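You operate a simulated robot arm through the tools that you are given. There is no shell and no other tool. Be economical: measure what you need, move in short steps, check, and stop when the job is done.

The job below is to be done with a simulated robot arm. You get a single attempt, and the scene is never put back.

## Task
Put the black paint tin on the top of the long brown bench away on the upper shelf of the steel cabinet. Open the plates cupboard door, put the hook carton on the top shelf of the plates cupboard and shut the door again. The order is free. Set down upright: black paint tin, hook carton.

The check looks at the end state, three seconds after you hand in, the way a careful person would. Anything else that was tipped, shoved, dropped, spilled or broken makes it a failure.

## Robot
A 7-joint arm with a two-finger parallel gripper on a trunk, on a base that drives. Base frame: it is fixed to the floor where the robot stands at the start and does not move with it; the origin is under the middle of the robot, x ahead of it, y to its left, z up. Lengths are in mm, angles in rad, forces in N, time in s.
With the tool pointing down near the work surface it reaches from about 340 to 760 mm from the robot's upright axis, wherever it stands. Its first joint turns from -2.007 to 2.007 rad. Places, roughly: plates cupboard door [-2400, -1600, 500]; top shelf of the plates cupboard [-2700, -1600, 500]; upper shelf of the steel cabinet [100, -3500, 500]. Payload 3.91 kg.
The TCP is the grasp point between the finger pads, 30 mm short of the fingertips. In the tool frame z runs along the fingers and y along their closing line. The gripper opens to 110 mm. The fingers are 20 mm wide and 10 mm thick; the gripper's body (48 by 112 mm) begins 55 mm behind the TCP.
Orientation is that of the tool frame in the base frame, as a unit quaternion [w, x, y, z]. With the fingers straight down and closing along the base's y, the tool's x points along the base's -x, its y along +y and its z along -z.

## Interface
- The arm moves only by the tool jog_arm. Its argument "targets" is a list of rows, each an object (a shift or turn left out is 0, a gripper value left out holds the last) with "xyz": the shift along the tool's x, y, z in mm, a list of three; "angular": the turn, a rotation vector about the tool's x, y, z in rad, a list of three. In form: [{"xyz": [x, y, z], "angular": [ax, ay, az]}, ...]. A call has 1 to 20 rows; each row is the pose to reach, as a shift and turn from the pose commanded when the call began, along the tool's axes at that moment. "claw" is the opening, from 0 (shut) to 1 (fully open), set as the call begins (left out, the last holds). A row lasts 0.2 s, in which the tool goes at most 50 mm and 0.15 rad; a call with a longer step from one row to the next is refused whole, and so is a gripper value outside its range. Where a pose cannot be reached the arm comes as near as it can. A force on the tool above 40 N (or 10 N above the force at the start of the call, whichever is more), or a blocked arm, ends the call early, and 0.2 s more pass. The fingers move at their own pace (about 108 mm/s each) and stop on an object; they squeeze with about 42 N. The grip force told is the motor's: it shows also when the fingers shut on nothing. Time passes only in rows, and 0.2 s behind the last, so rows that repeat a pose let the fingers close. The reply holds the time, the measured pose of the TCP, the force on the tool along the base axes, the opening and the grip force, in the units named above and with some noise, with the torque about the TCP (base axes, N m) and any sound that the robot's microphone picked up.
- Cameras (640 x 400 px; columns grow to the right, rows downward): "scene" is now at [13.6, 114.3, 1533.1]; the picture's right is [-0.46, -0.89, 0.00], its down [-0.65, 0.34, -0.68] and it looks along [0.60, -0.31, -0.73] (base axes); focal length 294 px, centre (320, 200). "wrist" rides on the gripper at [72, 17, -103] in the tool frame; the picture's right is [-0.23, 0.97, 0.00], its down [-0.76, -0.18, -0.62] and it looks along [-0.61, -0.14, 0.78] (tool axes); focal length 222 px, centre (320, 200). There is no depth. A picture from a camera that has moved, and an enlarged one, comes with that camera's place and axes in the base frame and with its lens.
- grab_frame(camera): a new picture of that camera. The clock stands still meanwhile.
- slide_trunk(by): slides the trunk up (or, below 0, down) by that many mm; the arm and the scene camera ride with it, the base frame stays. It gives what a move gives, with no picture.
- steer(legs): drives the robot by 1 to 6 legs, each [ahead, turn to the left] in mm and rad, along the robot's own axes; the way and the turn of a leg run together, so that a leg with both is an arc; at most 1500 mm and 3.142 rad a leg. The arm and the cameras ride along, it lands a little off, and it stops where it bumps. It gives what a move gives.
- turn_head(pan, tilt): turns the head with the scene camera to pan (to the left, within 2.705 rad either way) and tilt (down, from -0.506 to 1.204), counted from straight ahead of the robot. It gives what a move gives.
- inspect(camera, box): a new picture of the part [left, top, right, bottom] of that camera's present view, enlarged. The clock stands still meanwhile.
- finish_job(): hands the job in; it is judged then, once.

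Work in short steps. Places have to be worked out from the pictures, the camera data and where the tool is seen: move nearer, look again, correct. Check each grasp and each placing, and mend what went wrong. You have 165 turns and 120 pictures in all, those below and enlarged ones among them. Open the gripper and draw the arm clear of the work before you hand the job in, unless the task says otherwise; then end with one line.

The tools are called as a command line: name --argument value ..., lists and objects as JSON in quotes. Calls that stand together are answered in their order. jog_arm: Moves the arm, as the interface text tells. Its arguments: {"type":"object","properties":{"targets":{"type":"array","items":{"type":"object","properties":{"xyz":{"type":"array","items":{"type":"number"}},"angular":{"type":"array","items":{"type":"number"}}}}},"claw":{"type":"number"}},"required":["targets"]} The other tools are called the same way: slide_trunk (by) slides the trunk up or down; steer (legs) drives the base; turn_head (pan, tilt) turns the head that bears the scene camera; grab_frame (camera) takes a picture; inspect (camera, box) takes an enlarged picture of a part of a camera's view; finish_job () hands the job in.

At the start:

```text
time_s: 0.0
position: [515.9, -73.2, 1088.6]
tcp_rot: [0.0, 0.0, 1.0, 0.0]
wrist_force: [0.5, -0.3, -0.1]
torque: [-0.03, 0.04, 0.0]
gripper_width: 110.0
finger_force: 0.0
trunk travel left (down, up): [-650.0, 340.0]
robot x, y, heading: [0.7, 0.2, -0.005]
head pan, tilt: [-0.475, 0.826]
```

scene: 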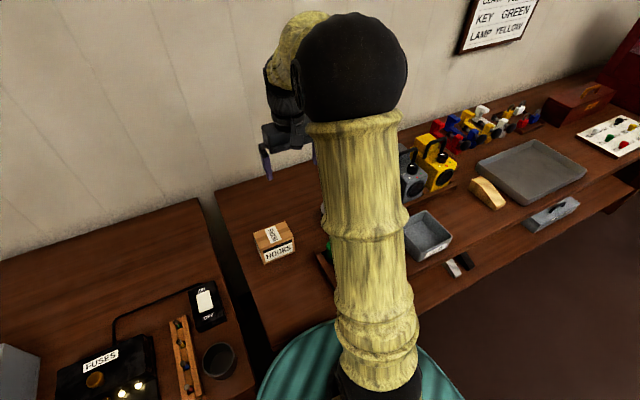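
wrist: 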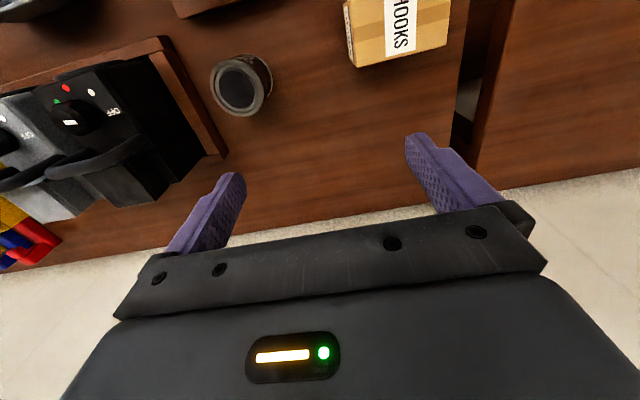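

The hook carton is on the bench ahead, and a dark round can is visible in the wrist view. I'll look round with the head to map the room.

turn_head --pan -0.9 --tilt 0.5

grab_frame --camera "scene"

turn_head --pan 0.5 --tilt 0.6

grab_frame --camera "scene"

turn_head --pan -1.8 --tilt 0.3

grab_frame --camera "scene"

turn_head --pan -2.7 --tilt 0.3

grab_frame --camera "scene"

turn_head --pan 2.2 --tilt 0.3

grab_frame --camera "scene"

```text
time_s: 0.9
position: [515.1, -70.7, 1089.5]
tcp_rot: [0.0, 0.0, 1.0, 0.0]
wrist_force: [-0.3, 0.4, -1.5]
torque: [-0.01, -0.01, 0.02]
gripper_width: 110.2
finger_force: 0.0
trunk travel left (down, up): [-650.0, 340.0]
robot x, y, heading: [1.1, 0.3, -0.002]
head pan, tilt: [-0.901, 0.499]
```

```text
117 pictures are left
camera scene: at [-0.4, 79.4, 1561.1], right [-0.78, -0.62, 0.0], down [-0.3, 0.38, -0.88], along [0.55, -0.69, -0.48], focal length 294 px, centre (320, 200)
```

scene: 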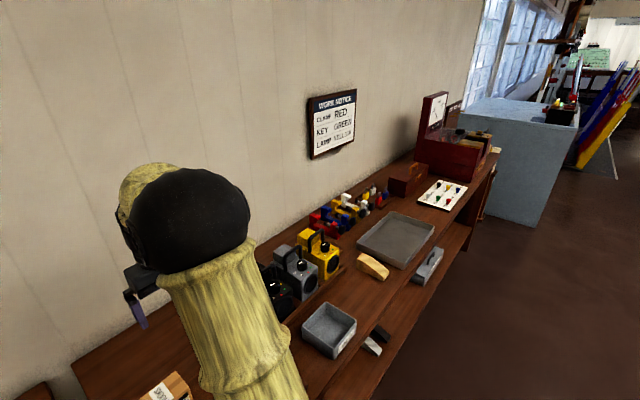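

```text
time_s: 2.4
position: [515.5, -70.1, 1089.9]
tcp_rot: [0.0, -0.001, 1.0, 0.0]
wrist_force: [-0.2, 0.9, 0.2]
torque: [-0.02, 0.01, -0.01]
gripper_width: 109.9
finger_force: 0.1
trunk travel left (down, up): [-650.0, 340.0]
robot x, y, heading: [-3.4, 0.9, 0.003]
head pan, tilt: [0.499, 0.6]
```

```text
116 pictures are left
camera scene: at [20.6, 192.9, 1552.0], right [0.48, -0.88, 0.0], down [-0.5, -0.27, -0.82], along [0.72, 0.39, -0.57], focal length 294 px, centre (320, 200)
```

scene: 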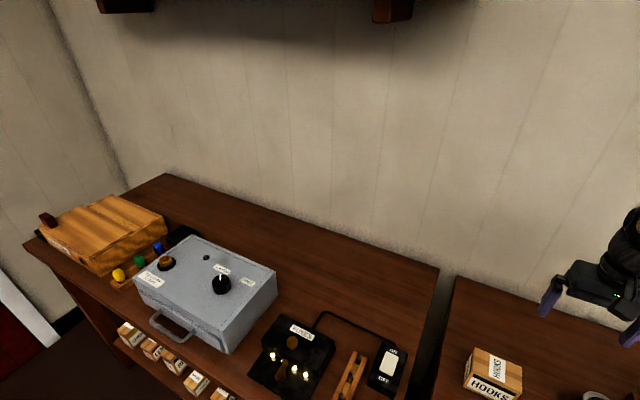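

```text
time_s: 4.5
position: [514.6, -70.5, 1089.8]
tcp_rot: [0.0, -0.001, 1.0, 0.0]
wrist_force: [-0.2, 0.9, -0.4]
torque: [-0.04, 0.01, 0.01]
gripper_width: 110.0
finger_force: 0.0
trunk travel left (down, up): [-650.0, 340.0]
robot x, y, heading: [1.6, -1.1, 0.003]
head pan, tilt: [-1.799, 0.3]
```

```text
115 pictures are left
camera scene: at [-78.1, 59.7, 1579.5], right [-0.97, 0.23, 0.0], down [0.07, 0.29, -0.96], along [-0.22, -0.93, -0.3], focal length 294 px, centre (320, 200)
```

scene: 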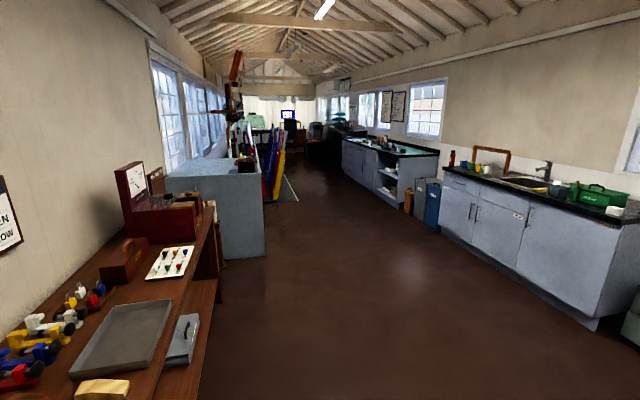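

```text
time_s: 5.7
position: [515.4, -71.4, 1089.4]
tcp_rot: [-0.001, 0.0, 1.0, 0.001]
wrist_force: [-0.3, 0.0, -0.3]
torque: [-0.03, 0.01, 0.01]
gripper_width: 110.0
finger_force: 0.1
trunk travel left (down, up): [-650.0, 340.0]
robot x, y, heading: [3.5, -0.6, 0.001]
head pan, tilt: [-2.7, 0.3]
```

```text
114 pictures are left
camera scene: at [-141.4, 110.7, 1579.5], right [-0.43, 0.9, 0.0], down [0.27, 0.13, -0.96], along [-0.86, -0.41, -0.3], focal length 294 px, centre (320, 200)
```

scene: 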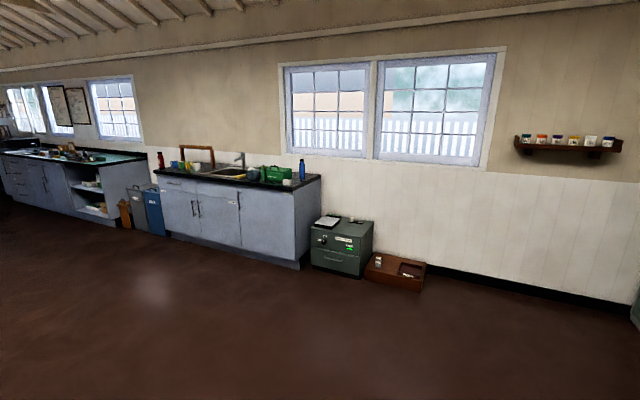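

```text
time_s: 9.6
position: [515.9, -70.4, 1088.9]
tcp_rot: [0.0, -0.001, 1.0, 0.0]
wrist_force: [-0.4, 0.1, -0.1]
torque: [0.01, -0.03, 0.02]
gripper_width: 110.0
finger_force: 0.1
trunk travel left (down, up): [-650.0, 340.0]
robot x, y, heading: [-3.0, -1.5, -0.002]
head pan, tilt: [2.201, 0.3]
```

```text
113 pictures are left
camera scene: at [-112.0, 226.1, 1579.5], right [0.81, 0.59, 0.0], down [0.17, -0.24, -0.96], along [-0.56, 0.77, -0.3], focal length 294 px, centre (320, 200)
```

scene: 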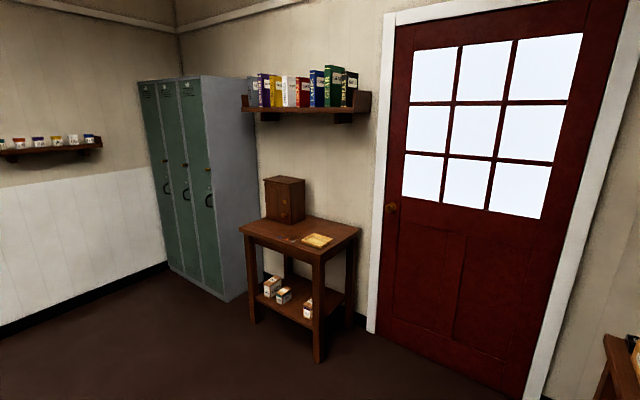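

The sink-unit at the far wall is the plates cupboard, and the blue-grey box past the bench is the steel cabinet. I'll look at the bench from the head turned straight ahead, and zoom in on the wrist picture.

turn_head --pan -0.15 --tilt 0.95

grab_frame --camera "scene"

inspect --camera "wrist" --box '[160, 0, 480, 200]'

turn_head --pan -2.7 --tilt 0.3

inspect --camera "scene" --box '[120, 130, 440, 300]'

turn_head --pan -1.8 --tilt 0.3

inspect --camera "scene" --box '[100, 100, 340, 270]'

```text
time_s: 11.8
position: [515.3, -71.6, 1089.0]
tcp_rot: [0.0, 0.001, 1.0, 0.0]
wrist_force: [-0.2, -0.3, 0.2]
torque: [0.02, 0.05, 0.01]
gripper_width: 109.9
finger_force: 0.0
trunk travel left (down, up): [-650.0, 340.0]
robot x, y, heading: [-2.6, 0.6, -0.003]
head pan, tilt: [-0.15, 0.949]
```

```text
112 pictures are left
camera scene: at [14.9, 139.8, 1523.6], right [-0.15, -0.99, 0.0], down [-0.8, 0.12, -0.58], along [0.58, -0.09, -0.81], focal length 294 px, centre (320, 200)
```

scene: 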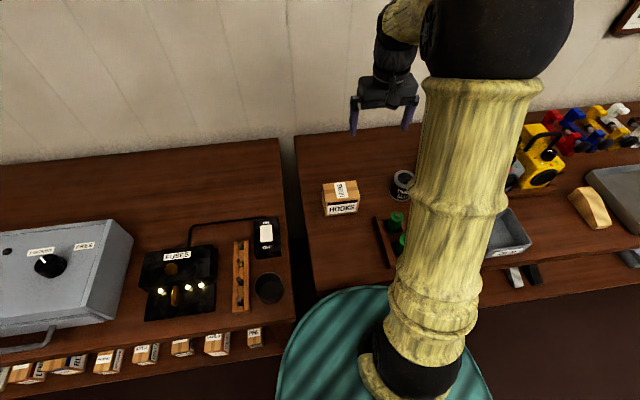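

```text
2.00 times, centred on (320, 100) of wrist
camera zoom: at [443.1, -54.5, 1191.2], right [0.23, 0.97, 0.0], down [0.76, -0.18, 0.62], along [0.61, -0.14, -0.78], focal length 444 px, centre (320, 400)
```

zoom: 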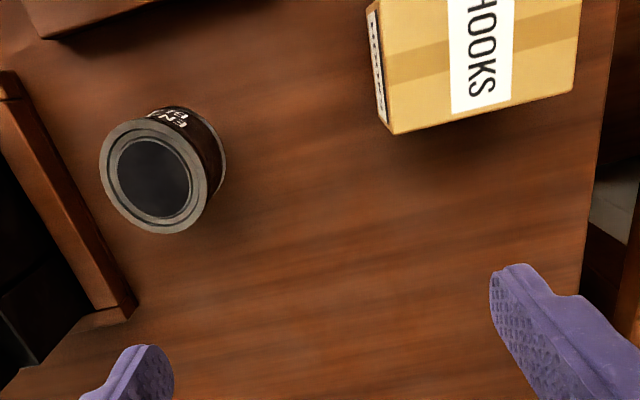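

```text
time_s: 14.1
position: [515.2, -71.1, 1090.4]
tcp_rot: [0.0, 0.0, 1.0, -0.001]
wrist_force: [-0.4, 0.5, 0.0]
torque: [-0.01, 0.01, 0.03]
gripper_width: 110.2
finger_force: 0.1
trunk travel left (down, up): [-650.0, 340.0]
robot x, y, heading: [-1.3, -1.1, -0.003]
head pan, tilt: [-2.7, 0.3]
```

```text
2.00 times, centred on (280, 215) of scene
camera zoom: at [-141.4, 110.7, 1579.5], right [-0.43, 0.9, 0.0], down [0.27, 0.13, -0.96], along [-0.86, -0.41, -0.3], focal length 589 px, centre (400, 170)
```

zoom: 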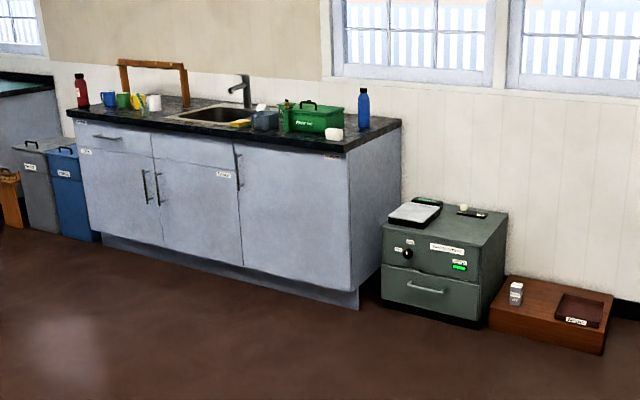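

```text
time_s: 15.3
position: [515.1, -71.3, 1089.8]
tcp_rot: [0.0, 0.0, 1.0, 0.0]
wrist_force: [-0.7, 0.3, -0.5]
torque: [-0.02, -0.04, -0.01]
gripper_width: 110.1
finger_force: 0.0
trunk travel left (down, up): [-650.0, 340.0]
robot x, y, heading: [3.2, 1.1, 0.0]
head pan, tilt: [-1.799, 0.3]
```

```text
2.35 times, centred on (220, 185) of scene
camera zoom: at [-78.3, 59.7, 1579.5], right [-0.97, 0.23, 0.0], down [0.07, 0.29, -0.96], along [-0.22, -0.93, -0.3], focal length 693 px, centre (555, 235)
```

zoom: 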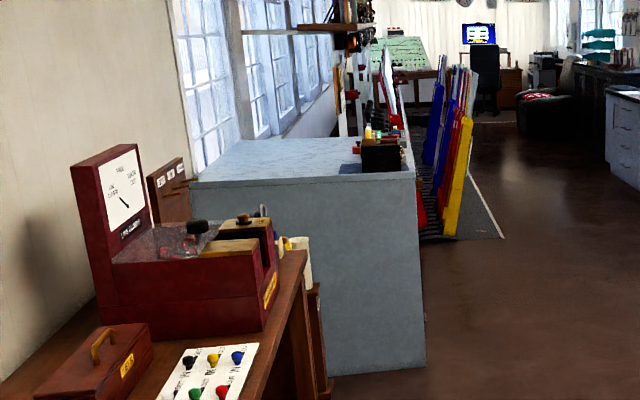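

Tin top is at about (480,-154,918) with ~70 mm diameter, and the carton top is at z≈944. Before choosing grasps I need to see the openings at both destinations, so I'll drive back and down the aisle to look at the cabinet and cupboard.

steer --legs '[[-900, 0], [0, -1.571], [1500, 0], [900, 0]]'

turn_head --pan 0.9 --tilt 0.6

grab_frame --camera "scene"

turn_head --pan -1.9 --tilt 0.5

grab_frame --camera "scene"

```text
time_s: 35.1
position: [-1098.6, -2854.2, 1088.8]
tcp_rot: [0.002, 0.718, 0.696, 0.0]
wrist_force: [-0.3, 0.7, -0.2]
torque: [-0.01, 0.04, -0.01]
gripper_width: 109.7
finger_force: 0.1
trunk travel left (down, up): [-650.0, 340.0]
robot x, y, heading: [-1007.2, -2340.5, -1.602]
head pan, tilt: [-1.799, 0.3]
```

```text
time_s: 37.5
position: [-1097.9, -2853.2, 1089.0]
tcp_rot: [0.0, 0.717, 0.697, 0.001]
wrist_force: [-0.4, 0.2, 0.0]
torque: [-0.02, -0.01, -0.04]
gripper_width: 110.2
finger_force: 0.1
trunk travel left (down, up): [-650.0, 340.0]
robot x, y, heading: [-1009.4, -2338.2, -1.606]
head pan, tilt: [0.901, 0.6]
```

```text
108 pictures are left
camera scene: at [-786.5, -2345.0, 1552.0], right [-0.65, -0.76, 0.0], down [-0.43, 0.36, -0.83], along [0.63, -0.53, -0.56], focal length 294 px, centre (320, 200)
```

scene: 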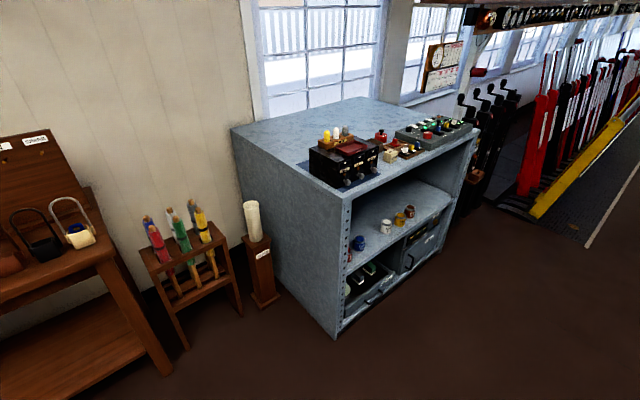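

```text
time_s: 40.0
position: [-1098.6, -2852.6, 1088.9]
tcp_rot: [0.0, 0.718, 0.696, 0.0]
wrist_force: [0.2, -0.1, 0.0]
torque: [-0.02, 0.01, 0.0]
gripper_width: 110.3
finger_force: 0.2
trunk travel left (down, up): [-650.0, 340.0]
robot x, y, heading: [-1010.5, -2339.1, -1.599]
head pan, tilt: [-1.901, 0.499]
```

```text
107 pictures are left
camera scene: at [-939.2, -2255.9, 1561.1], right [0.35, 0.94, 0.0], down [0.45, -0.17, -0.88], along [-0.82, 0.31, -0.48], focal length 294 px, centre (320, 200)
```

scene: 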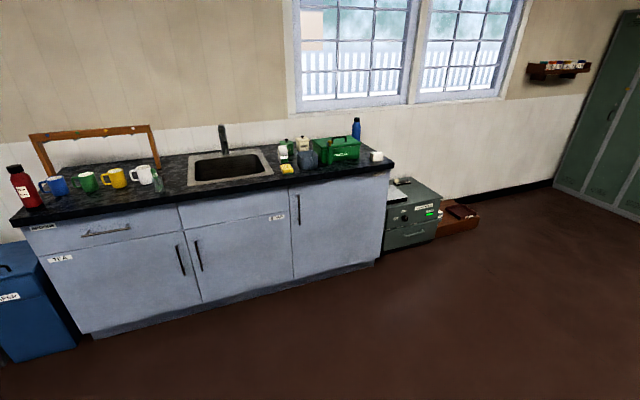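

The steel cabinet is open-fronted toward -x, with tins on its upper shelf. I'll inspect the cupboard labels and the shelf closer.

inspect --camera "scene" --box '[180, 130, 400, 290]'

turn_head --pan 0.7 --tilt 0.6

inspect --camera "scene" --box '[200, 80, 500, 360]'

```text
2.50 times, centred on (290, 210) of scene
camera zoom: at [-939.2, -2255.9, 1561.1], right [0.35, 0.94, 0.0], down [0.45, -0.17, -0.88], along [-0.82, 0.31, -0.48], focal length 736 px, centre (395, 175)
```

zoom: 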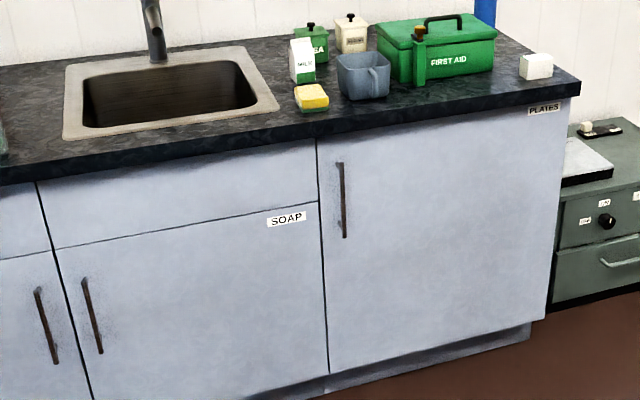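

```text
time_s: 42.3
position: [-1098.4, -2854.0, 1090.0]
tcp_rot: [0.0, 0.718, 0.696, 0.0]
wrist_force: [-0.2, 0.8, -0.2]
torque: [0.0, -0.03, 0.01]
gripper_width: 110.0
finger_force: 0.0
trunk travel left (down, up): [-650.0, 340.0]
robot x, y, heading: [-1010.4, -2340.8, -1.604]
head pan, tilt: [0.7, 0.6]
```

```text
1.43 times, centred on (350, 220) of scene
camera zoom: at [-799.3, -2357.3, 1552.0], right [-0.78, -0.62, 0.0], down [-0.35, 0.44, -0.82], along [0.51, -0.65, -0.57], focal length 420 px, centre (277, 171)
```

zoom: 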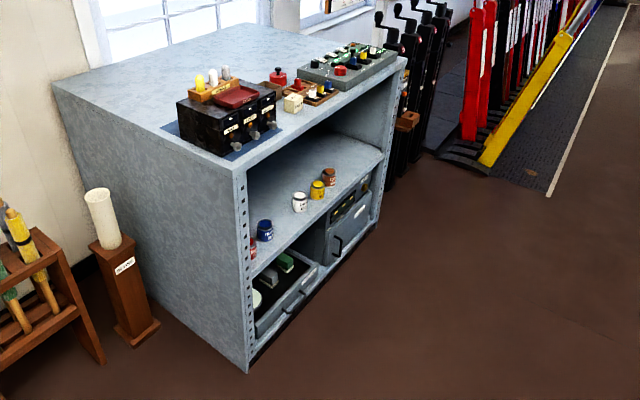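

PLATES door is the tall right-hand one, with its handle on the left side at about (-2320,-1850,690) and the hinge to the right. I need the tool horizontal with the wrist camera on top, so I'll first test turning the tool half a turn about its own axis in free space.

jog_arm --targets '[{"angular": [0, 0, 0.15]}, {"angular": [0, 0, 0.3]}, {"angular": [0, 0, 0.45]}, {"angular": [0, 0, 0.6]}, {"angular": [0, 0, 0.75]}, {"angular": [0, 0, 0.9]}, {"angular": [0, 0, 1.05]}, {"angular": [0, 0, 1.2]}, {"angular": [0, 0, 1.35]}, {"angular": [0, 0, 1.5]}, {"angular": [0, 0, 1.65]}, {"angular": [0, 0, 1.8]}, {"angular": [0, 0, 1.95]}, {"angular": [0, 0, 2.1]}, {"angular": [0, 0, 2.25]}, {"angular": [0, 0, 2.4]}, {"angular": [0, 0, 2.55]}, {"angular": [0, 0, 2.7]}, {"angular": [0, 0, 2.85]}, {"angular": [0, 0, 3.0]}]'

```text
time_s: 46.5
position: [-1098.4, -2853.7, 1089.2]
tcp_rot: [0.0, 0.744, -0.668, 0.0]
wrist_force: [-0.3, 0.3, 0.3]
torque: [0.0, 0.0, 0.02]
gripper_width: 110.1
finger_force: 0.1
trunk travel left (down, up): [-650.0, 340.0]
robot x, y, heading: [-1015.6, -2342.2, -1.601]
head pan, tilt: [0.7, 0.6]
```

The flip works. I'll finish the last bit, then pitch the tool up to horizontal.

jog_arm --targets '[{"angular": [0, 0, 0.13]}]'

jog_arm --targets '[{"angular": [0, 0.15, 0]}, {"angular": [0, 0.3, 0]}, {"angular": [0, 0.45, 0]}, {"angular": [0, 0.6, 0]}, {"angular": [0, 0.75, 0]}, {"angular": [0, 0.9, 0]}, {"angular": [0, 1.05, 0]}, {"angular": [0, 1.2, 0]}, {"angular": [0, 1.35, 0]}, {"angular": [0, 1.5, 0]}, {"angular": [0, 1.571, 0]}]'

turn_head --pan -0.1 --tilt 0.7

grab_frame --camera "scene"

```text
time_s: 46.9
position: [-1097.8, -2853.5, 1090.0]
tcp_rot: [0.0, -0.699, 0.715, 0.0]
wrist_force: [-0.1, -0.5, -0.2]
torque: [0.02, -0.02, 0.04]
gripper_width: 110.1
finger_force: 0.0
trunk travel left (down, up): [-650.0, 340.0]
robot x, y, heading: [-1013.1, -2339.4, -1.602]
head pan, tilt: [0.7, 0.6]
```

```text
time_s: 49.3
position: [-1103.4, -2873.4, 1092.1]
tcp_rot: [0.506, 0.494, -0.504, 0.495]
wrist_force: [-0.6, -0.3, 0.4]
torque: [-0.01, 0.03, 0.0]
gripper_width: 110.0
finger_force: 0.1
out of reach, approached as far as the arm can: row 9, 10, 11
trunk travel left (down, up): [-650.0, 340.0]
robot x, y, heading: [-1010.2, -2344.3, -1.602]
head pan, tilt: [0.7, 0.6]
```

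```text
time_s: 50.5
position: [-1104.6, -2873.2, 1092.1]
tcp_rot: [-0.505, -0.495, 0.505, -0.495]
wrist_force: [-0.2, -0.4, 0.2]
torque: [-0.01, 0.0, 0.02]
gripper_width: 109.9
finger_force: 0.1
trunk travel left (down, up): [-650.0, 340.0]
robot x, y, heading: [-1012.5, -2339.9, -1.603]
head pan, tilt: [-0.099, 0.7]
```

```text
104 pictures are left
camera scene: at [-865.0, -2372.2, 1543.4], right [-0.99, 0.13, 0.0], down [0.08, 0.64, -0.76], along [-0.1, -0.76, -0.64], focal length 294 px, centre (320, 200)
```

scene: 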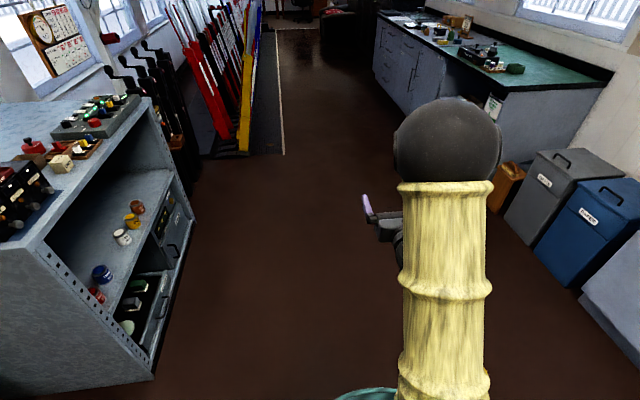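

The horizontal pose works, with the TCP about 535 mm ahead and 75 mm right of the robot axis. Now I'll drive to face the plates cupboard.

steer --legs '[[0, -2.244], [640, 0], [0, 0.705]]'

slide_trunk --by -395

turn_head --pan 0.1 --tilt 0.6

grab_frame --camera "scene"

grab_frame --camera "wrist"

```text
time_s: 61.2
position: [-2043.0, -1882.8, 1091.6]
tcp_rot: [-0.707, -0.016, 0.707, -0.016]
wrist_force: [0.0, 0.5, 0.0]
torque: [0.03, -0.01, 0.03]
gripper_width: 110.1
finger_force: 0.0
trunk travel left (down, up): [-650.0, 340.0]
robot x, y, heading: [-1507.0, -1942.0, -3.111]
head pan, tilt: [-0.099, 0.7]
```

```text
time_s: 65.0
position: [-2041.9, -1884.2, 696.4]
tcp_rot: [-0.707, -0.016, 0.707, -0.016]
wrist_force: [0.1, 0.6, -0.5]
torque: [0.0, 0.02, 0.01]
gripper_width: 110.2
finger_force: 0.1
trunk travel left (down, up): [-255.0, 735.0]
robot x, y, heading: [-1503.2, -1942.7, -3.106]
head pan, tilt: [-0.099, 0.7]
```

```text
time_s: 65.7
position: [-2042.5, -1884.0, 697.4]
tcp_rot: [-0.707, -0.016, 0.707, -0.016]
wrist_force: [-0.4, 0.5, -0.3]
torque: [0.0, 0.0, 0.03]
gripper_width: 110.3
finger_force: 0.1
trunk travel left (down, up): [-255.0, 735.0]
robot x, y, heading: [-1503.7, -1942.2, -3.104]
head pan, tilt: [0.099, 0.6]
```

```text
103 pictures are left
camera scene: at [-1524.9, -2107.1, 1157.0], right [-0.13, 0.99, 0.0], down [0.56, 0.08, -0.82], along [-0.82, -0.11, -0.57], focal length 294 px, centre (320, 200)
```

scene: 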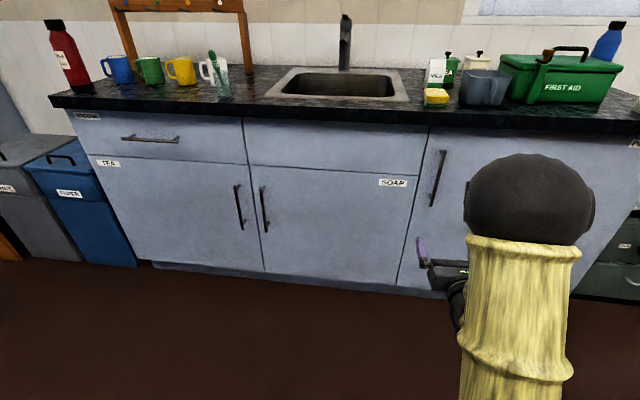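

```text
102 pictures are left
camera wrist: at [-1939.2, -1862.7, 767.4], right [-0.04, 0.97, -0.23], down [0.63, -0.15, -0.76], along [-0.77, -0.18, -0.61], focal length 222 px, centre (320, 200)
```

wrist: 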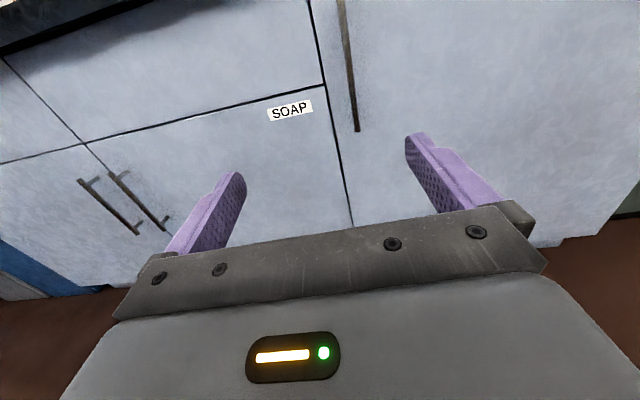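

Triangulation puts the handle bar at x≈-2344, y≈-1854, z 598–793. I'll drive 200 mm ahead, then line the open gripper up in front of the bar.

steer --legs '[[200, 0]]'

jog_arm --targets '[{"xyz": [0, 35, 10], "angular": [-0.045, 0, 0]}, {"xyz": [0, 43, 30], "angular": [-0.045, 0, 0]}]' --claw 0.6

grab_frame --camera "wrist"

grab_frame --camera "scene"

```text
time_s: 67.3
position: [-2241.3, -1887.8, 696.1]
tcp_rot: [-0.706, -0.014, 0.707, -0.014]
wrist_force: [-0.9, -0.3, 0.5]
torque: [0.0, -0.01, 0.0]
gripper_width: 110.0
finger_force: 0.0
trunk travel left (down, up): [-255.0, 735.0]
robot x, y, heading: [-1702.5, -1947.9, -3.112]
head pan, tilt: [0.099, 0.6]
```

```text
time_s: 67.9
position: [-2273.1, -1844.8, 698.5]
tcp_rot: [-0.707, 0.002, 0.708, 0.002]
wrist_force: [0.3, -0.1, 0.4]
torque: [0.01, -0.01, -0.01]
gripper_width: 65.9
finger_force: 0.0
trunk travel left (down, up): [-255.0, 735.0]
robot x, y, heading: [-1706.0, -1950.1, -3.117]
head pan, tilt: [0.099, 0.6]
```

```text
101 pictures are left
camera wrist: at [-2168.7, -1828.2, 769.9], right [0.0, 0.97, -0.23], down [0.62, -0.18, -0.76], along [-0.78, -0.14, -0.61], focal length 222 px, centre (320, 200)
```

wrist: 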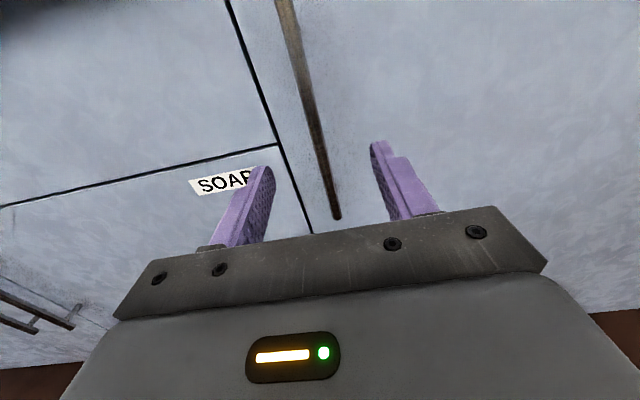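

```text
100 pictures are left
camera scene: at [-1724.7, -2113.5, 1157.0], right [-0.13, 0.99, 0.0], down [0.56, 0.07, -0.83], along [-0.82, -0.11, -0.56], focal length 294 px, centre (320, 200)
```

scene: 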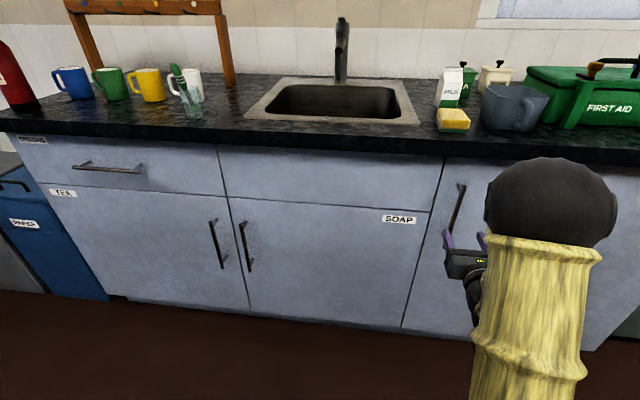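

The bar sits at about (-2352,-1848), centred between the fingers. Advance 72 mm and close on it.

jog_arm --targets '[{"xyz": [0, -3, 25]}, {"xyz": [0, -3, 50]}, {"xyz": [0, -3, 72]}]'

grab_frame --camera "wrist"

```text
time_s: 68.7
position: [-2344.3, -1848.9, 697.6]
tcp_rot: [-0.707, 0.002, 0.707, 0.002]
wrist_force: [0.8, 0.8, -0.8]
torque: [0.0, -0.01, -0.03]
gripper_width: 66.0
finger_force: 0.1
trunk travel left (down, up): [-255.0, 735.0]
robot x, y, heading: [-1700.4, -1949.9, -3.115]
head pan, tilt: [0.099, 0.6]
```

```text
99 pictures are left
camera wrist: at [-2239.5, -1831.6, 768.4], right [0.01, 0.97, -0.23], down [0.62, -0.18, -0.76], along [-0.78, -0.14, -0.61], focal length 222 px, centre (320, 200)
```

wrist: 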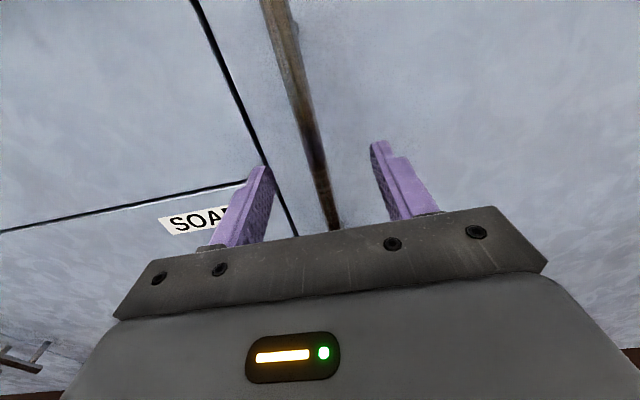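

The bar lies between the fingers and nothing has touched. Close on it.

jog_arm --targets '[{"xyz": [0, 0, 0]}, {"xyz": [0, 0, 0]}, {"xyz": [0, 0, 0]}]' --claw 0

```text
time_s: 69.5
position: [-2342.8, -1847.5, 697.3]
tcp_rot: [-0.707, 0.002, 0.707, 0.002]
wrist_force: [-0.4, 0.2, -0.1]
torque: [0.66, 0.02, 0.0]
gripper_width: 11.2
finger_force: 44.9
trunk travel left (down, up): [-255.0, 735.0]
robot x, y, heading: [-1700.9, -1947.0, -3.113]
head pan, tilt: [0.099, 0.6]
```

Bar is held (11 mm). I'll pull the door along its arc, turning the tool with it, to about 0.15 rad.

jog_arm --targets '[{"xyz": [0, 1, -14], "angular": [0.025, 0, 0]}, {"xyz": [0, 3, -28], "angular": [0.05, 0, 0]}, {"xyz": [0, 5, -42], "angular": [0.075, 0, 0]}, {"xyz": [0, 7, -56], "angular": [0.1, 0, 0]}, {"xyz": [0, 13, -84], "angular": [0.15, 0, 0]}]'

grab_frame --camera "wrist"

grab_frame --camera "scene"

```text
time_s: 70.7
position: [-2260.7, -1834.3, 697.6]
tcp_rot: [-0.705, -0.051, 0.706, -0.051]
wrist_force: [-2.6, 10.7, 5.9]
torque: [-0.64, -0.18, -0.23]
gripper_width: 11.3
finger_force: 44.6
trunk travel left (down, up): [-255.0, 735.0]
robot x, y, heading: [-1705.9, -1949.2, -3.111]
head pan, tilt: [0.099, 0.6]
```

```text
98 pictures are left
camera wrist: at [-2159.9, -1803.2, 768.1], right [-0.14, 0.96, -0.23], down [0.64, -0.09, -0.76], along [-0.75, -0.25, -0.61], focal length 222 px, centre (320, 200)
```

wrist: 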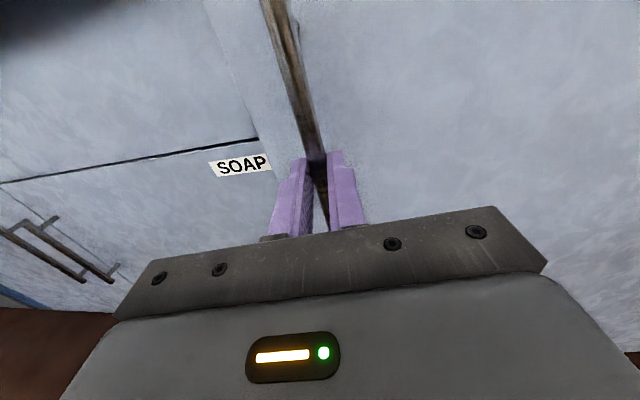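

```text
97 pictures are left
camera scene: at [-1724.8, -2112.8, 1157.1], right [-0.13, 0.99, 0.0], down [0.56, 0.07, -0.83], along [-0.82, -0.11, -0.56], focal length 294 px, centre (320, 200)
```

scene: 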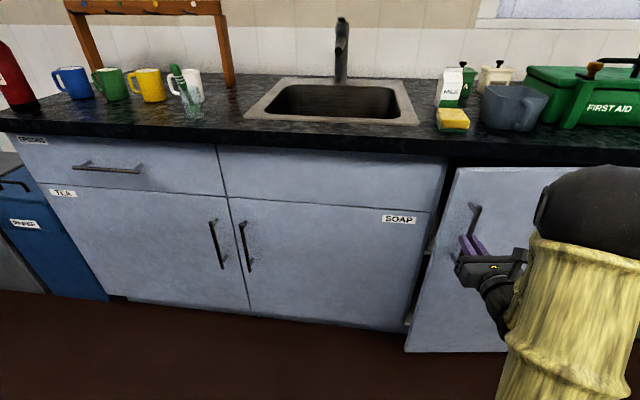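

Opening smoothly, with a slight pull toward +y, so the true radius is a bit shorter. Continue the arc with the arm to about 0.3 rad.

jog_arm --targets '[{"xyz": [0, 6, -27], "angular": [0.05, 0, 0]}, {"xyz": [0, 13, -55], "angular": [0.1, 0, 0]}, {"xyz": [0, 22, -82], "angular": [0.15, 0, 0]}]'

```text
time_s: 71.5
position: [-2185.6, -1810.6, 697.2]
tcp_rot: [0.699, 0.11, -0.698, 0.111]
wrist_force: [2.5, -7.2, 2.4]
torque: [0.86, 0.31, 0.18]
gripper_width: 11.6
finger_force: 45.0
trunk travel left (down, up): [-255.0, 735.0]
robot x, y, heading: [-1703.9, -1943.9, -3.109]
head pan, tilt: [0.099, 0.6]
stopped in row 3: the force on the tool passed its limit (the readings are from after the stop); the commanded pose is now the measured one
```

Position matches the arc (θ≈0.29). The arm is near its minimum reach, so I'll continue by reversing the base with a slight right turn so the handle follows the arc, then re-align the tool.

steer --legs '[[-45, -0.045]]'

jog_arm --targets '[{"angular": [0.07, 0, 0]}, {"angular": [0.14, 0, 0]}]'

```text
time_s: 72.4
position: [-2131.9, -1790.9, 696.1]
tcp_rot: [-0.7, -0.095, 0.701, -0.097]
wrist_force: [13.6, -31.6, 2.2]
torque: [0.65, 0.94, 0.7]
gripper_width: 11.0
finger_force: 44.7
trunk travel left (down, up): [-255.0, 735.0]
robot x, y, heading: [-1658.1, -1947.6, 3.123]
head pan, tilt: [0.099, 0.6]
```

```text
time_s: 73.0
position: [-2134.1, -1789.4, 697.5]
tcp_rot: [0.693, 0.142, -0.692, 0.145]
wrist_force: [-2.9, 4.6, 9.0]
torque: [0.84, 0.36, -0.17]
gripper_width: 11.4
finger_force: 45.4
trunk travel left (down, up): [-255.0, 735.0]
robot x, y, heading: [-1659.4, -1949.0, 3.124]
head pan, tilt: [0.099, 0.6]
```

On the arc (θ≈0.39). Same step again, a little further.

steer --legs '[[-62, -0.085]]'

jog_arm --targets '[{"angular": [0.08, 0, 0]}, {"angular": [0.16, 0, 0]}, {"angular": [0.24, 0, 0]}]'

grab_frame --camera "scene"

```text
time_s: 74.0
position: [-2057.9, -1751.2, 696.5]
tcp_rot: [0.698, 0.112, -0.697, 0.116]
wrist_force: [-14.4, 23.7, 18.1]
torque: [0.52, -0.08, -0.48]
gripper_width: 11.6
finger_force: 45.3
trunk travel left (down, up): [-255.0, 735.0]
robot x, y, heading: [-1597.1, -1950.4, 3.048]
head pan, tilt: [0.099, 0.6]
```

```text
time_s: 74.8
position: [-2060.2, -1747.9, 695.5]
tcp_rot: [0.681, 0.192, -0.679, 0.193]
wrist_force: [-20.3, 32.5, 5.0]
torque: [0.83, 0.21, -0.8]
gripper_width: 11.4
finger_force: 45.0
trunk travel left (down, up): [-255.0, 735.0]
robot x, y, heading: [-1596.4, -1947.3, 3.045]
head pan, tilt: [0.099, 0.6]
```

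```text
96 pictures are left
camera scene: at [-1640.3, -2110.0, 1157.3], right [0.0, 1.0, 0.0], down [0.57, 0.0, -0.82], along [-0.82, 0.0, -0.57], focal length 294 px, centre (320, 200)
```

scene: 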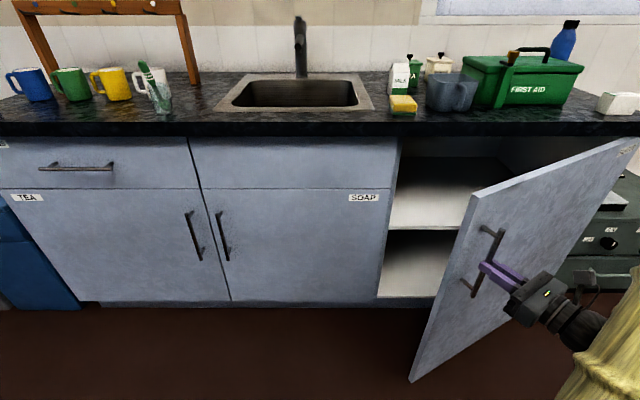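

Door is open about 0.55 rad. Now I'll release the handle and back the fingers straight off.

jog_arm --targets '[{"xyz": [0, 0, 0]}, {"xyz": [0, 0, 0]}]' --claw 0.6

jog_arm --targets '[{"xyz": [0, 0, -20]}, {"xyz": [0, 0, -45]}, {"xyz": [0, 0, -70]}]'

grab_frame --camera "scene"

```text
time_s: 75.4
position: [-2058.5, -1753.8, 696.4]
tcp_rot: [0.68, 0.196, -0.678, 0.201]
wrist_force: [0.4, -0.6, -0.4]
torque: [0.01, 0.03, -0.02]
gripper_width: 66.3
finger_force: 0.0
trunk travel left (down, up): [-255.0, 735.0]
robot x, y, heading: [-1595.5, -1951.7, 3.041]
head pan, tilt: [0.099, 0.6]
```

```text
time_s: 76.2
position: [-2000.6, -1714.2, 695.7]
tcp_rot: [0.68, 0.195, -0.678, 0.197]
wrist_force: [0.3, -0.1, 0.2]
torque: [0.0, 0.0, -0.02]
gripper_width: 65.9
finger_force: 0.1
trunk travel left (down, up): [-255.0, 735.0]
robot x, y, heading: [-1596.7, -1946.8, 3.047]
head pan, tilt: [0.099, 0.6]
```

```text
95 pictures are left
camera scene: at [-1639.3, -2112.3, 1157.0], right [0.0, 1.0, 0.0], down [0.57, 0.0, -0.82], along [-0.82, 0.0, -0.57], focal length 294 px, centre (320, 200)
```

scene: 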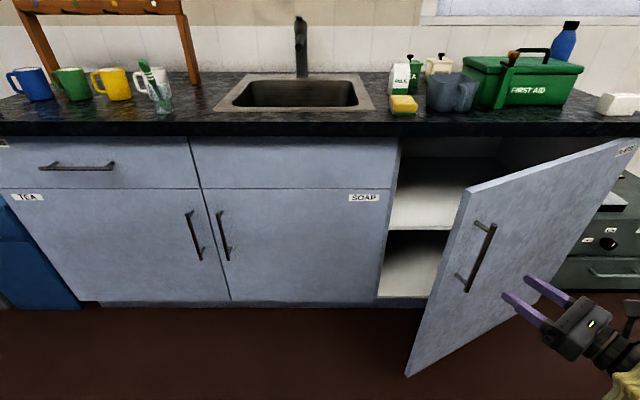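

Door stays put. I'll reverse 200 mm, then straighten the closed gripper in front of the opening, left of the door edge (y≈-1900).

steer --legs '[[-200, 0]]'

jog_arm --targets '[{"xyz": [0, -15, 40], "angular": [-0.14, 0, 0]}, {"xyz": [0, -30, 85], "angular": [-0.28, 0, 0]}, {"xyz": [0, -42, 130], "angular": [-0.42, 0, 0]}, {"xyz": [0, -52, 175], "angular": [-0.55, 0, 0]}, {"xyz": [0, -62, 215], "angular": [-0.55, 0, 0]}]' --claw 0

grab_frame --camera "wrist"

grab_frame --camera "scene"

```text
time_s: 77.8
position: [-1796.8, -1735.5, 696.7]
tcp_rot: [0.679, 0.197, -0.678, 0.2]
wrist_force: [0.7, 0.2, 0.0]
torque: [0.01, 0.01, -0.01]
gripper_width: 66.2
finger_force: 0.0
trunk travel left (down, up): [-255.0, 735.0]
robot x, y, heading: [-1392.0, -1970.4, 3.049]
head pan, tilt: [0.099, 0.6]
```

```text
time_s: 79.0
position: [-1939.2, -1898.6, 695.9]
tcp_rot: [0.707, 0.007, -0.707, 0.008]
wrist_force: [0.1, -0.1, 0.0]
torque: [0.03, 0.0, -0.06]
gripper_width: 0.3
finger_force: 38.4
out of reach, approached as far as the arm can: row 3, 4, 5
trunk travel left (down, up): [-255.0, 735.0]
robot x, y, heading: [-1393.3, -1972.8, 3.049]
head pan, tilt: [0.099, 0.6]
```

```text
94 pictures are left
camera wrist: at [-1835.9, -1879.6, 767.1], right [-0.02, 0.97, -0.23], down [0.63, -0.17, -0.76], along [-0.78, -0.16, -0.61], focal length 222 px, centre (320, 200)
```

wrist: 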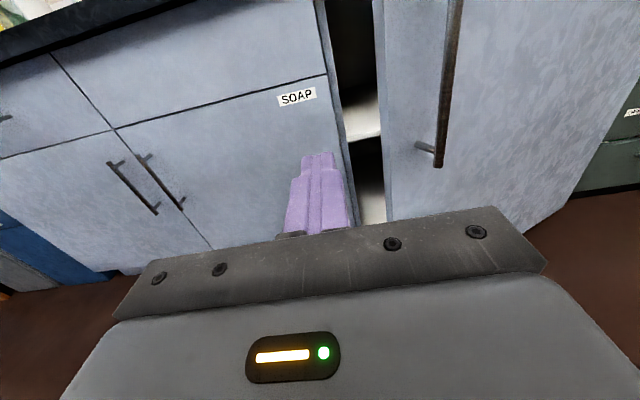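

```text
93 pictures are left
camera scene: at [-1433.9, -2134.5, 1156.6], right [-0.01, 1.0, 0.0], down [0.57, 0.01, -0.82], along [-0.82, 0.0, -0.57], focal length 294 px, centre (320, 200)
```

scene: 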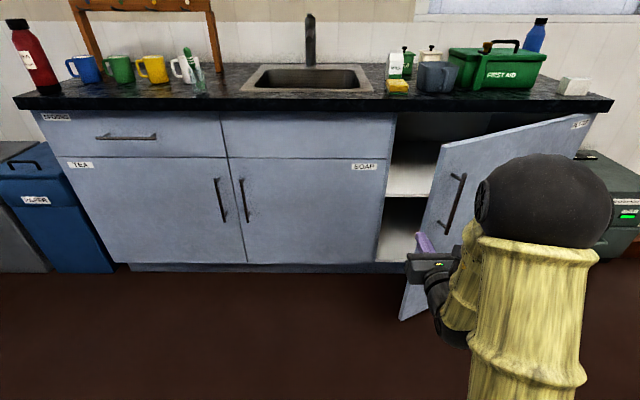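

Fingers are closed left of the door edge (edge ≈ (-2060,-1838)). Advance so the tips are behind the door edge, then push it in +y.

jog_arm --targets '[{"xyz": [0, -8, 45]}, {"xyz": [0, -8, 90]}, {"xyz": [0, -8, 135]}, {"xyz": [0, -8, 172]}]'

grab_frame --camera "wrist"

```text
time_s: 80.0
position: [-2043.9, -1908.5, 746.8]
tcp_rot: [0.708, 0.012, -0.706, 0.01]
wrist_force: [-0.7, -0.8, -0.5]
torque: [0.01, 0.02, -0.03]
gripper_width: 0.0
finger_force: 37.5
out of reach, approached as far as the arm can: row 1, 2, 3, 4
trunk travel left (down, up): [-255.0, 735.0]
robot x, y, heading: [-1397.2, -1970.9, 3.052]
head pan, tilt: [0.099, 0.6]
```

```text
92 pictures are left
camera wrist: at [-1940.8, -1890.5, 817.7], right [-0.03, 0.97, -0.23], down [0.63, -0.16, -0.76], along [-0.78, -0.16, -0.61], focal length 222 px, centre (320, 200)
```

wrist: 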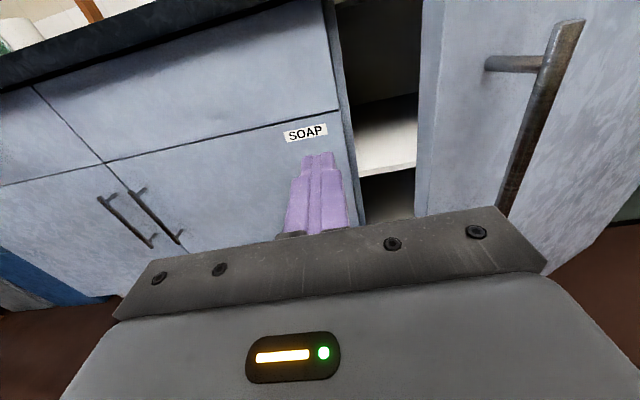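

Reach improves with the TCP higher relative to the shoulder, so I'll lower the trunk 50 mm and drive the base ahead 65 mm instead.

slide_trunk --by -50

steer --legs '[[70, 0]]'

grab_frame --camera "wrist"

```text
time_s: 80.9
position: [-2043.2, -1910.0, 696.8]
tcp_rot: [0.708, 0.01, -0.706, 0.009]
wrist_force: [0.3, -0.3, 0.3]
torque: [0.0, 0.01, -0.02]
gripper_width: 0.2
finger_force: 37.4
trunk travel left (down, up): [-205.0, 785.0]
robot x, y, heading: [-1394.8, -1972.6, 3.051]
head pan, tilt: [0.099, 0.6]
```

```text
time_s: 82.0
position: [-2112.0, -1902.1, 696.8]
tcp_rot: [0.708, 0.01, -0.706, 0.009]
wrist_force: [-0.2, 1.1, -0.3]
torque: [0.01, 0.04, -0.02]
gripper_width: 0.0
finger_force: 37.9
trunk travel left (down, up): [-205.0, 785.0]
robot x, y, heading: [-1462.7, -1961.9, 3.049]
head pan, tilt: [0.099, 0.6]
```

```text
91 pictures are left
camera wrist: at [-2008.6, -1882.7, 767.8], right [-0.03, 0.97, -0.23], down [0.63, -0.16, -0.76], along [-0.78, -0.16, -0.6], focal length 222 px, centre (320, 200)
```

wrist: 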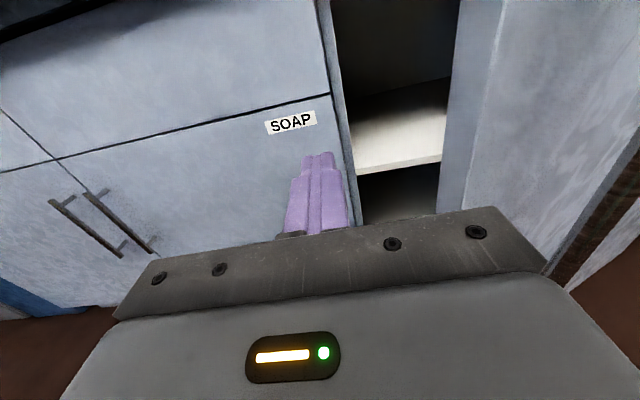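

Fingertips appear past the door edge. Sweep +y to push the door from inside.

jog_arm --targets '[{"xyz": [0, 25, 0]}, {"xyz": [0, 50, 0]}, {"xyz": [0, 75, 0]}, {"xyz": [0, 100, 0]}, {"xyz": [0, 125, -12]}, {"xyz": [0, 150, -25]}]'

grab_frame --camera "wrist"

grab_frame --camera "scene"

```text
time_s: 82.8
position: [-2116.7, -1843.8, 695.7]
tcp_rot: [0.71, 0.022, -0.704, 0.022]
wrist_force: [4.5, -10.1, 5.7]
torque: [0.04, -0.02, -0.04]
gripper_width: 0.0
finger_force: 36.6
trunk travel left (down, up): [-205.0, 785.0]
robot x, y, heading: [-1460.4, -1966.0, 3.046]
head pan, tilt: [0.099, 0.6]
stopped in row 4: the force on the tool passed its limit (the readings are from after the stop); the commanded pose is now the measured one
```

```text
90 pictures are left
camera wrist: at [-2013.2, -1820.9, 767.0], right [-0.06, 0.97, -0.23], down [0.63, -0.14, -0.77], along [-0.78, -0.19, -0.6], focal length 222 px, centre (320, 200)
```

wrist: 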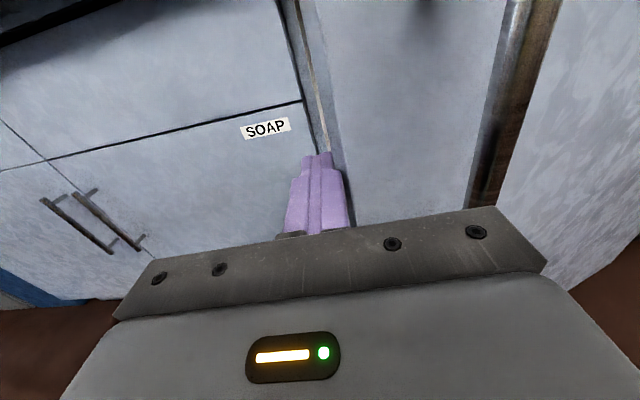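

```text
89 pictures are left
camera scene: at [-1501.4, -2126.6, 1107.0], right [-0.01, 1.0, 0.0], down [0.56, 0.0, -0.83], along [-0.83, 0.0, -0.56], focal length 294 px, centre (320, 200)
```

scene: 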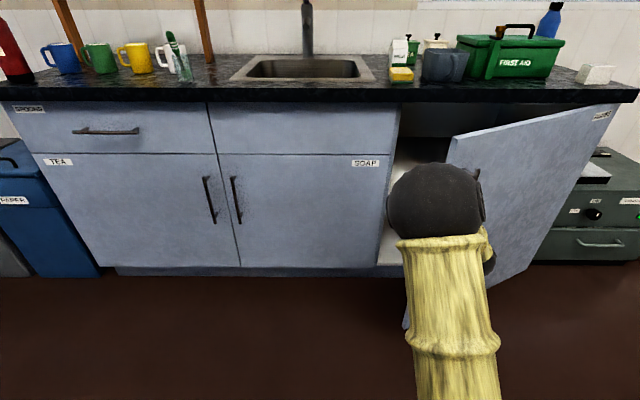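

The finger is pressing on the door's edge with poor leverage. I'll back off slightly, yaw the tool ~0.7 rad to the right so the finger flank pushes the inner corner in the opening direction.

jog_arm --targets '[{"xyz": [0, -25, 0]}, {"xyz": [0, -25, 0], "angular": [-0.15, 0, 0]}, {"xyz": [0, -25, 0], "angular": [-0.3, 0, 0]}, {"xyz": [0, -25, 0], "angular": [-0.45, 0, 0]}, {"xyz": [0, -25, 0], "angular": [-0.6, 0, 0]}, {"xyz": [0, -25, 0], "angular": [-0.75, 0, 0]}]'

grab_frame --camera "wrist"

```text
time_s: 84.2
position: [-2114.7, -1870.2, 691.6]
tcp_rot: [-0.693, 0.014, 0.721, 0.006]
wrist_force: [-1.1, -0.2, -0.1]
torque: [0.03, -0.03, -0.01]
gripper_width: 0.0
finger_force: 37.4
out of reach, approached as far as the arm can: row 2, 3, 4, 5, 6
trunk travel left (down, up): [-205.0, 785.0]
robot x, y, heading: [-1460.6, -1960.4, 3.047]
head pan, tilt: [0.099, 0.6]
```

```text
88 pictures are left
camera wrist: at [-2014.0, -1855.3, 765.7], right [0.04, 0.97, -0.24], down [0.65, -0.2, -0.73], along [-0.76, -0.13, -0.63], focal length 222 px, centre (320, 200)
```

wrist: 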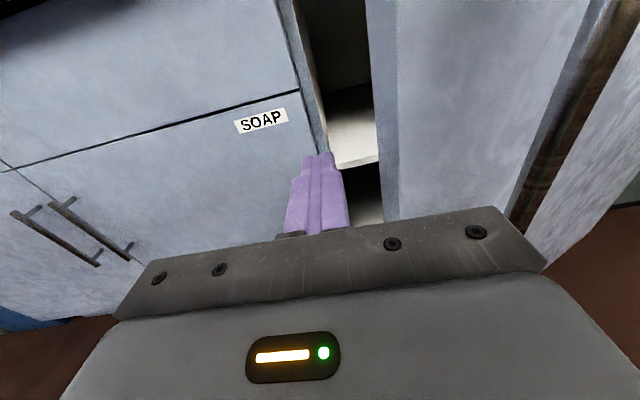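

The arm can't yaw that far here, so I'll reposition the base to approach diagonally (heading ≈2.44) from further -y.

steer --legs '[[-150, 0], [0, 1.251], [541, 0], [0, -1.858]]'

turn_head --pan 0.0 --tilt 0.6

grab_frame --camera "scene"

grab_frame --camera "wrist"

```text
time_s: 95.7
position: [-2014.1, -2004.6, 691.1]
tcp_rot: [-0.66, 0.229, 0.683, 0.213]
wrist_force: [0.5, -0.3, 0.2]
torque: [0.0, -0.01, 0.02]
gripper_width: 0.0
finger_force: 37.8
trunk travel left (down, up): [-205.0, 785.0]
robot x, y, heading: [-1532.7, -2453.7, 2.44]
head pan, tilt: [0.099, 0.6]
```

```text
time_s: 96.4
position: [-2014.0, -2004.2, 690.5]
tcp_rot: [-0.66, 0.229, 0.684, 0.212]
wrist_force: [-1.4, -0.8, -0.1]
torque: [0.01, -0.03, -0.01]
gripper_width: 0.2
finger_force: 37.7
trunk travel left (down, up): [-205.0, 785.0]
robot x, y, heading: [-1530.8, -2456.3, 2.435]
head pan, tilt: [0.0, 0.6]
```

```text
87 pictures are left
camera scene: at [-1649.8, -2557.3, 1107.0], right [0.65, 0.76, 0.0], down [0.43, -0.36, -0.82], along [-0.63, 0.53, -0.57], focal length 294 px, centre (320, 200)
```

scene: 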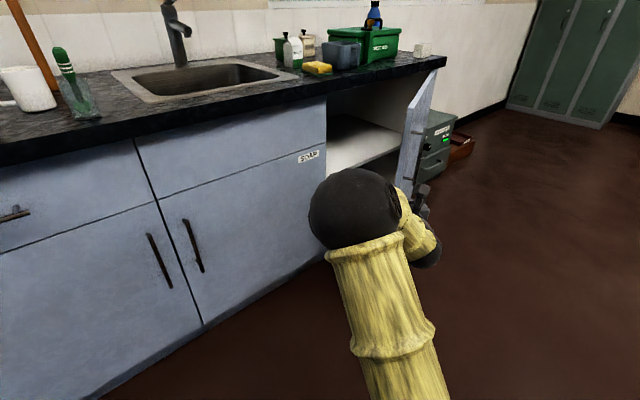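

```text
86 pictures are left
camera wrist: at [-1922.1, -2050.9, 765.7], right [0.58, 0.78, -0.24], down [0.41, -0.54, -0.74], along [-0.7, 0.33, -0.63], focal length 222 px, centre (320, 200)
```

wrist: 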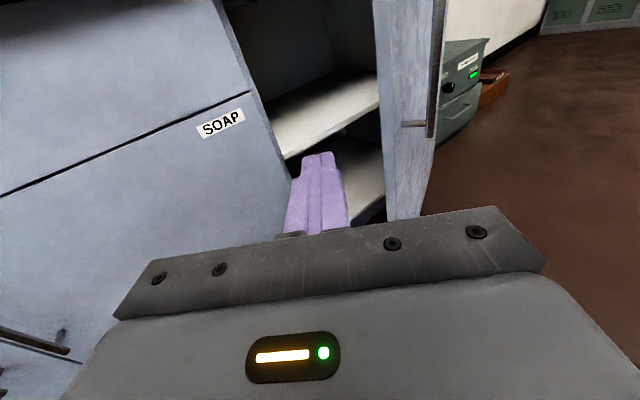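

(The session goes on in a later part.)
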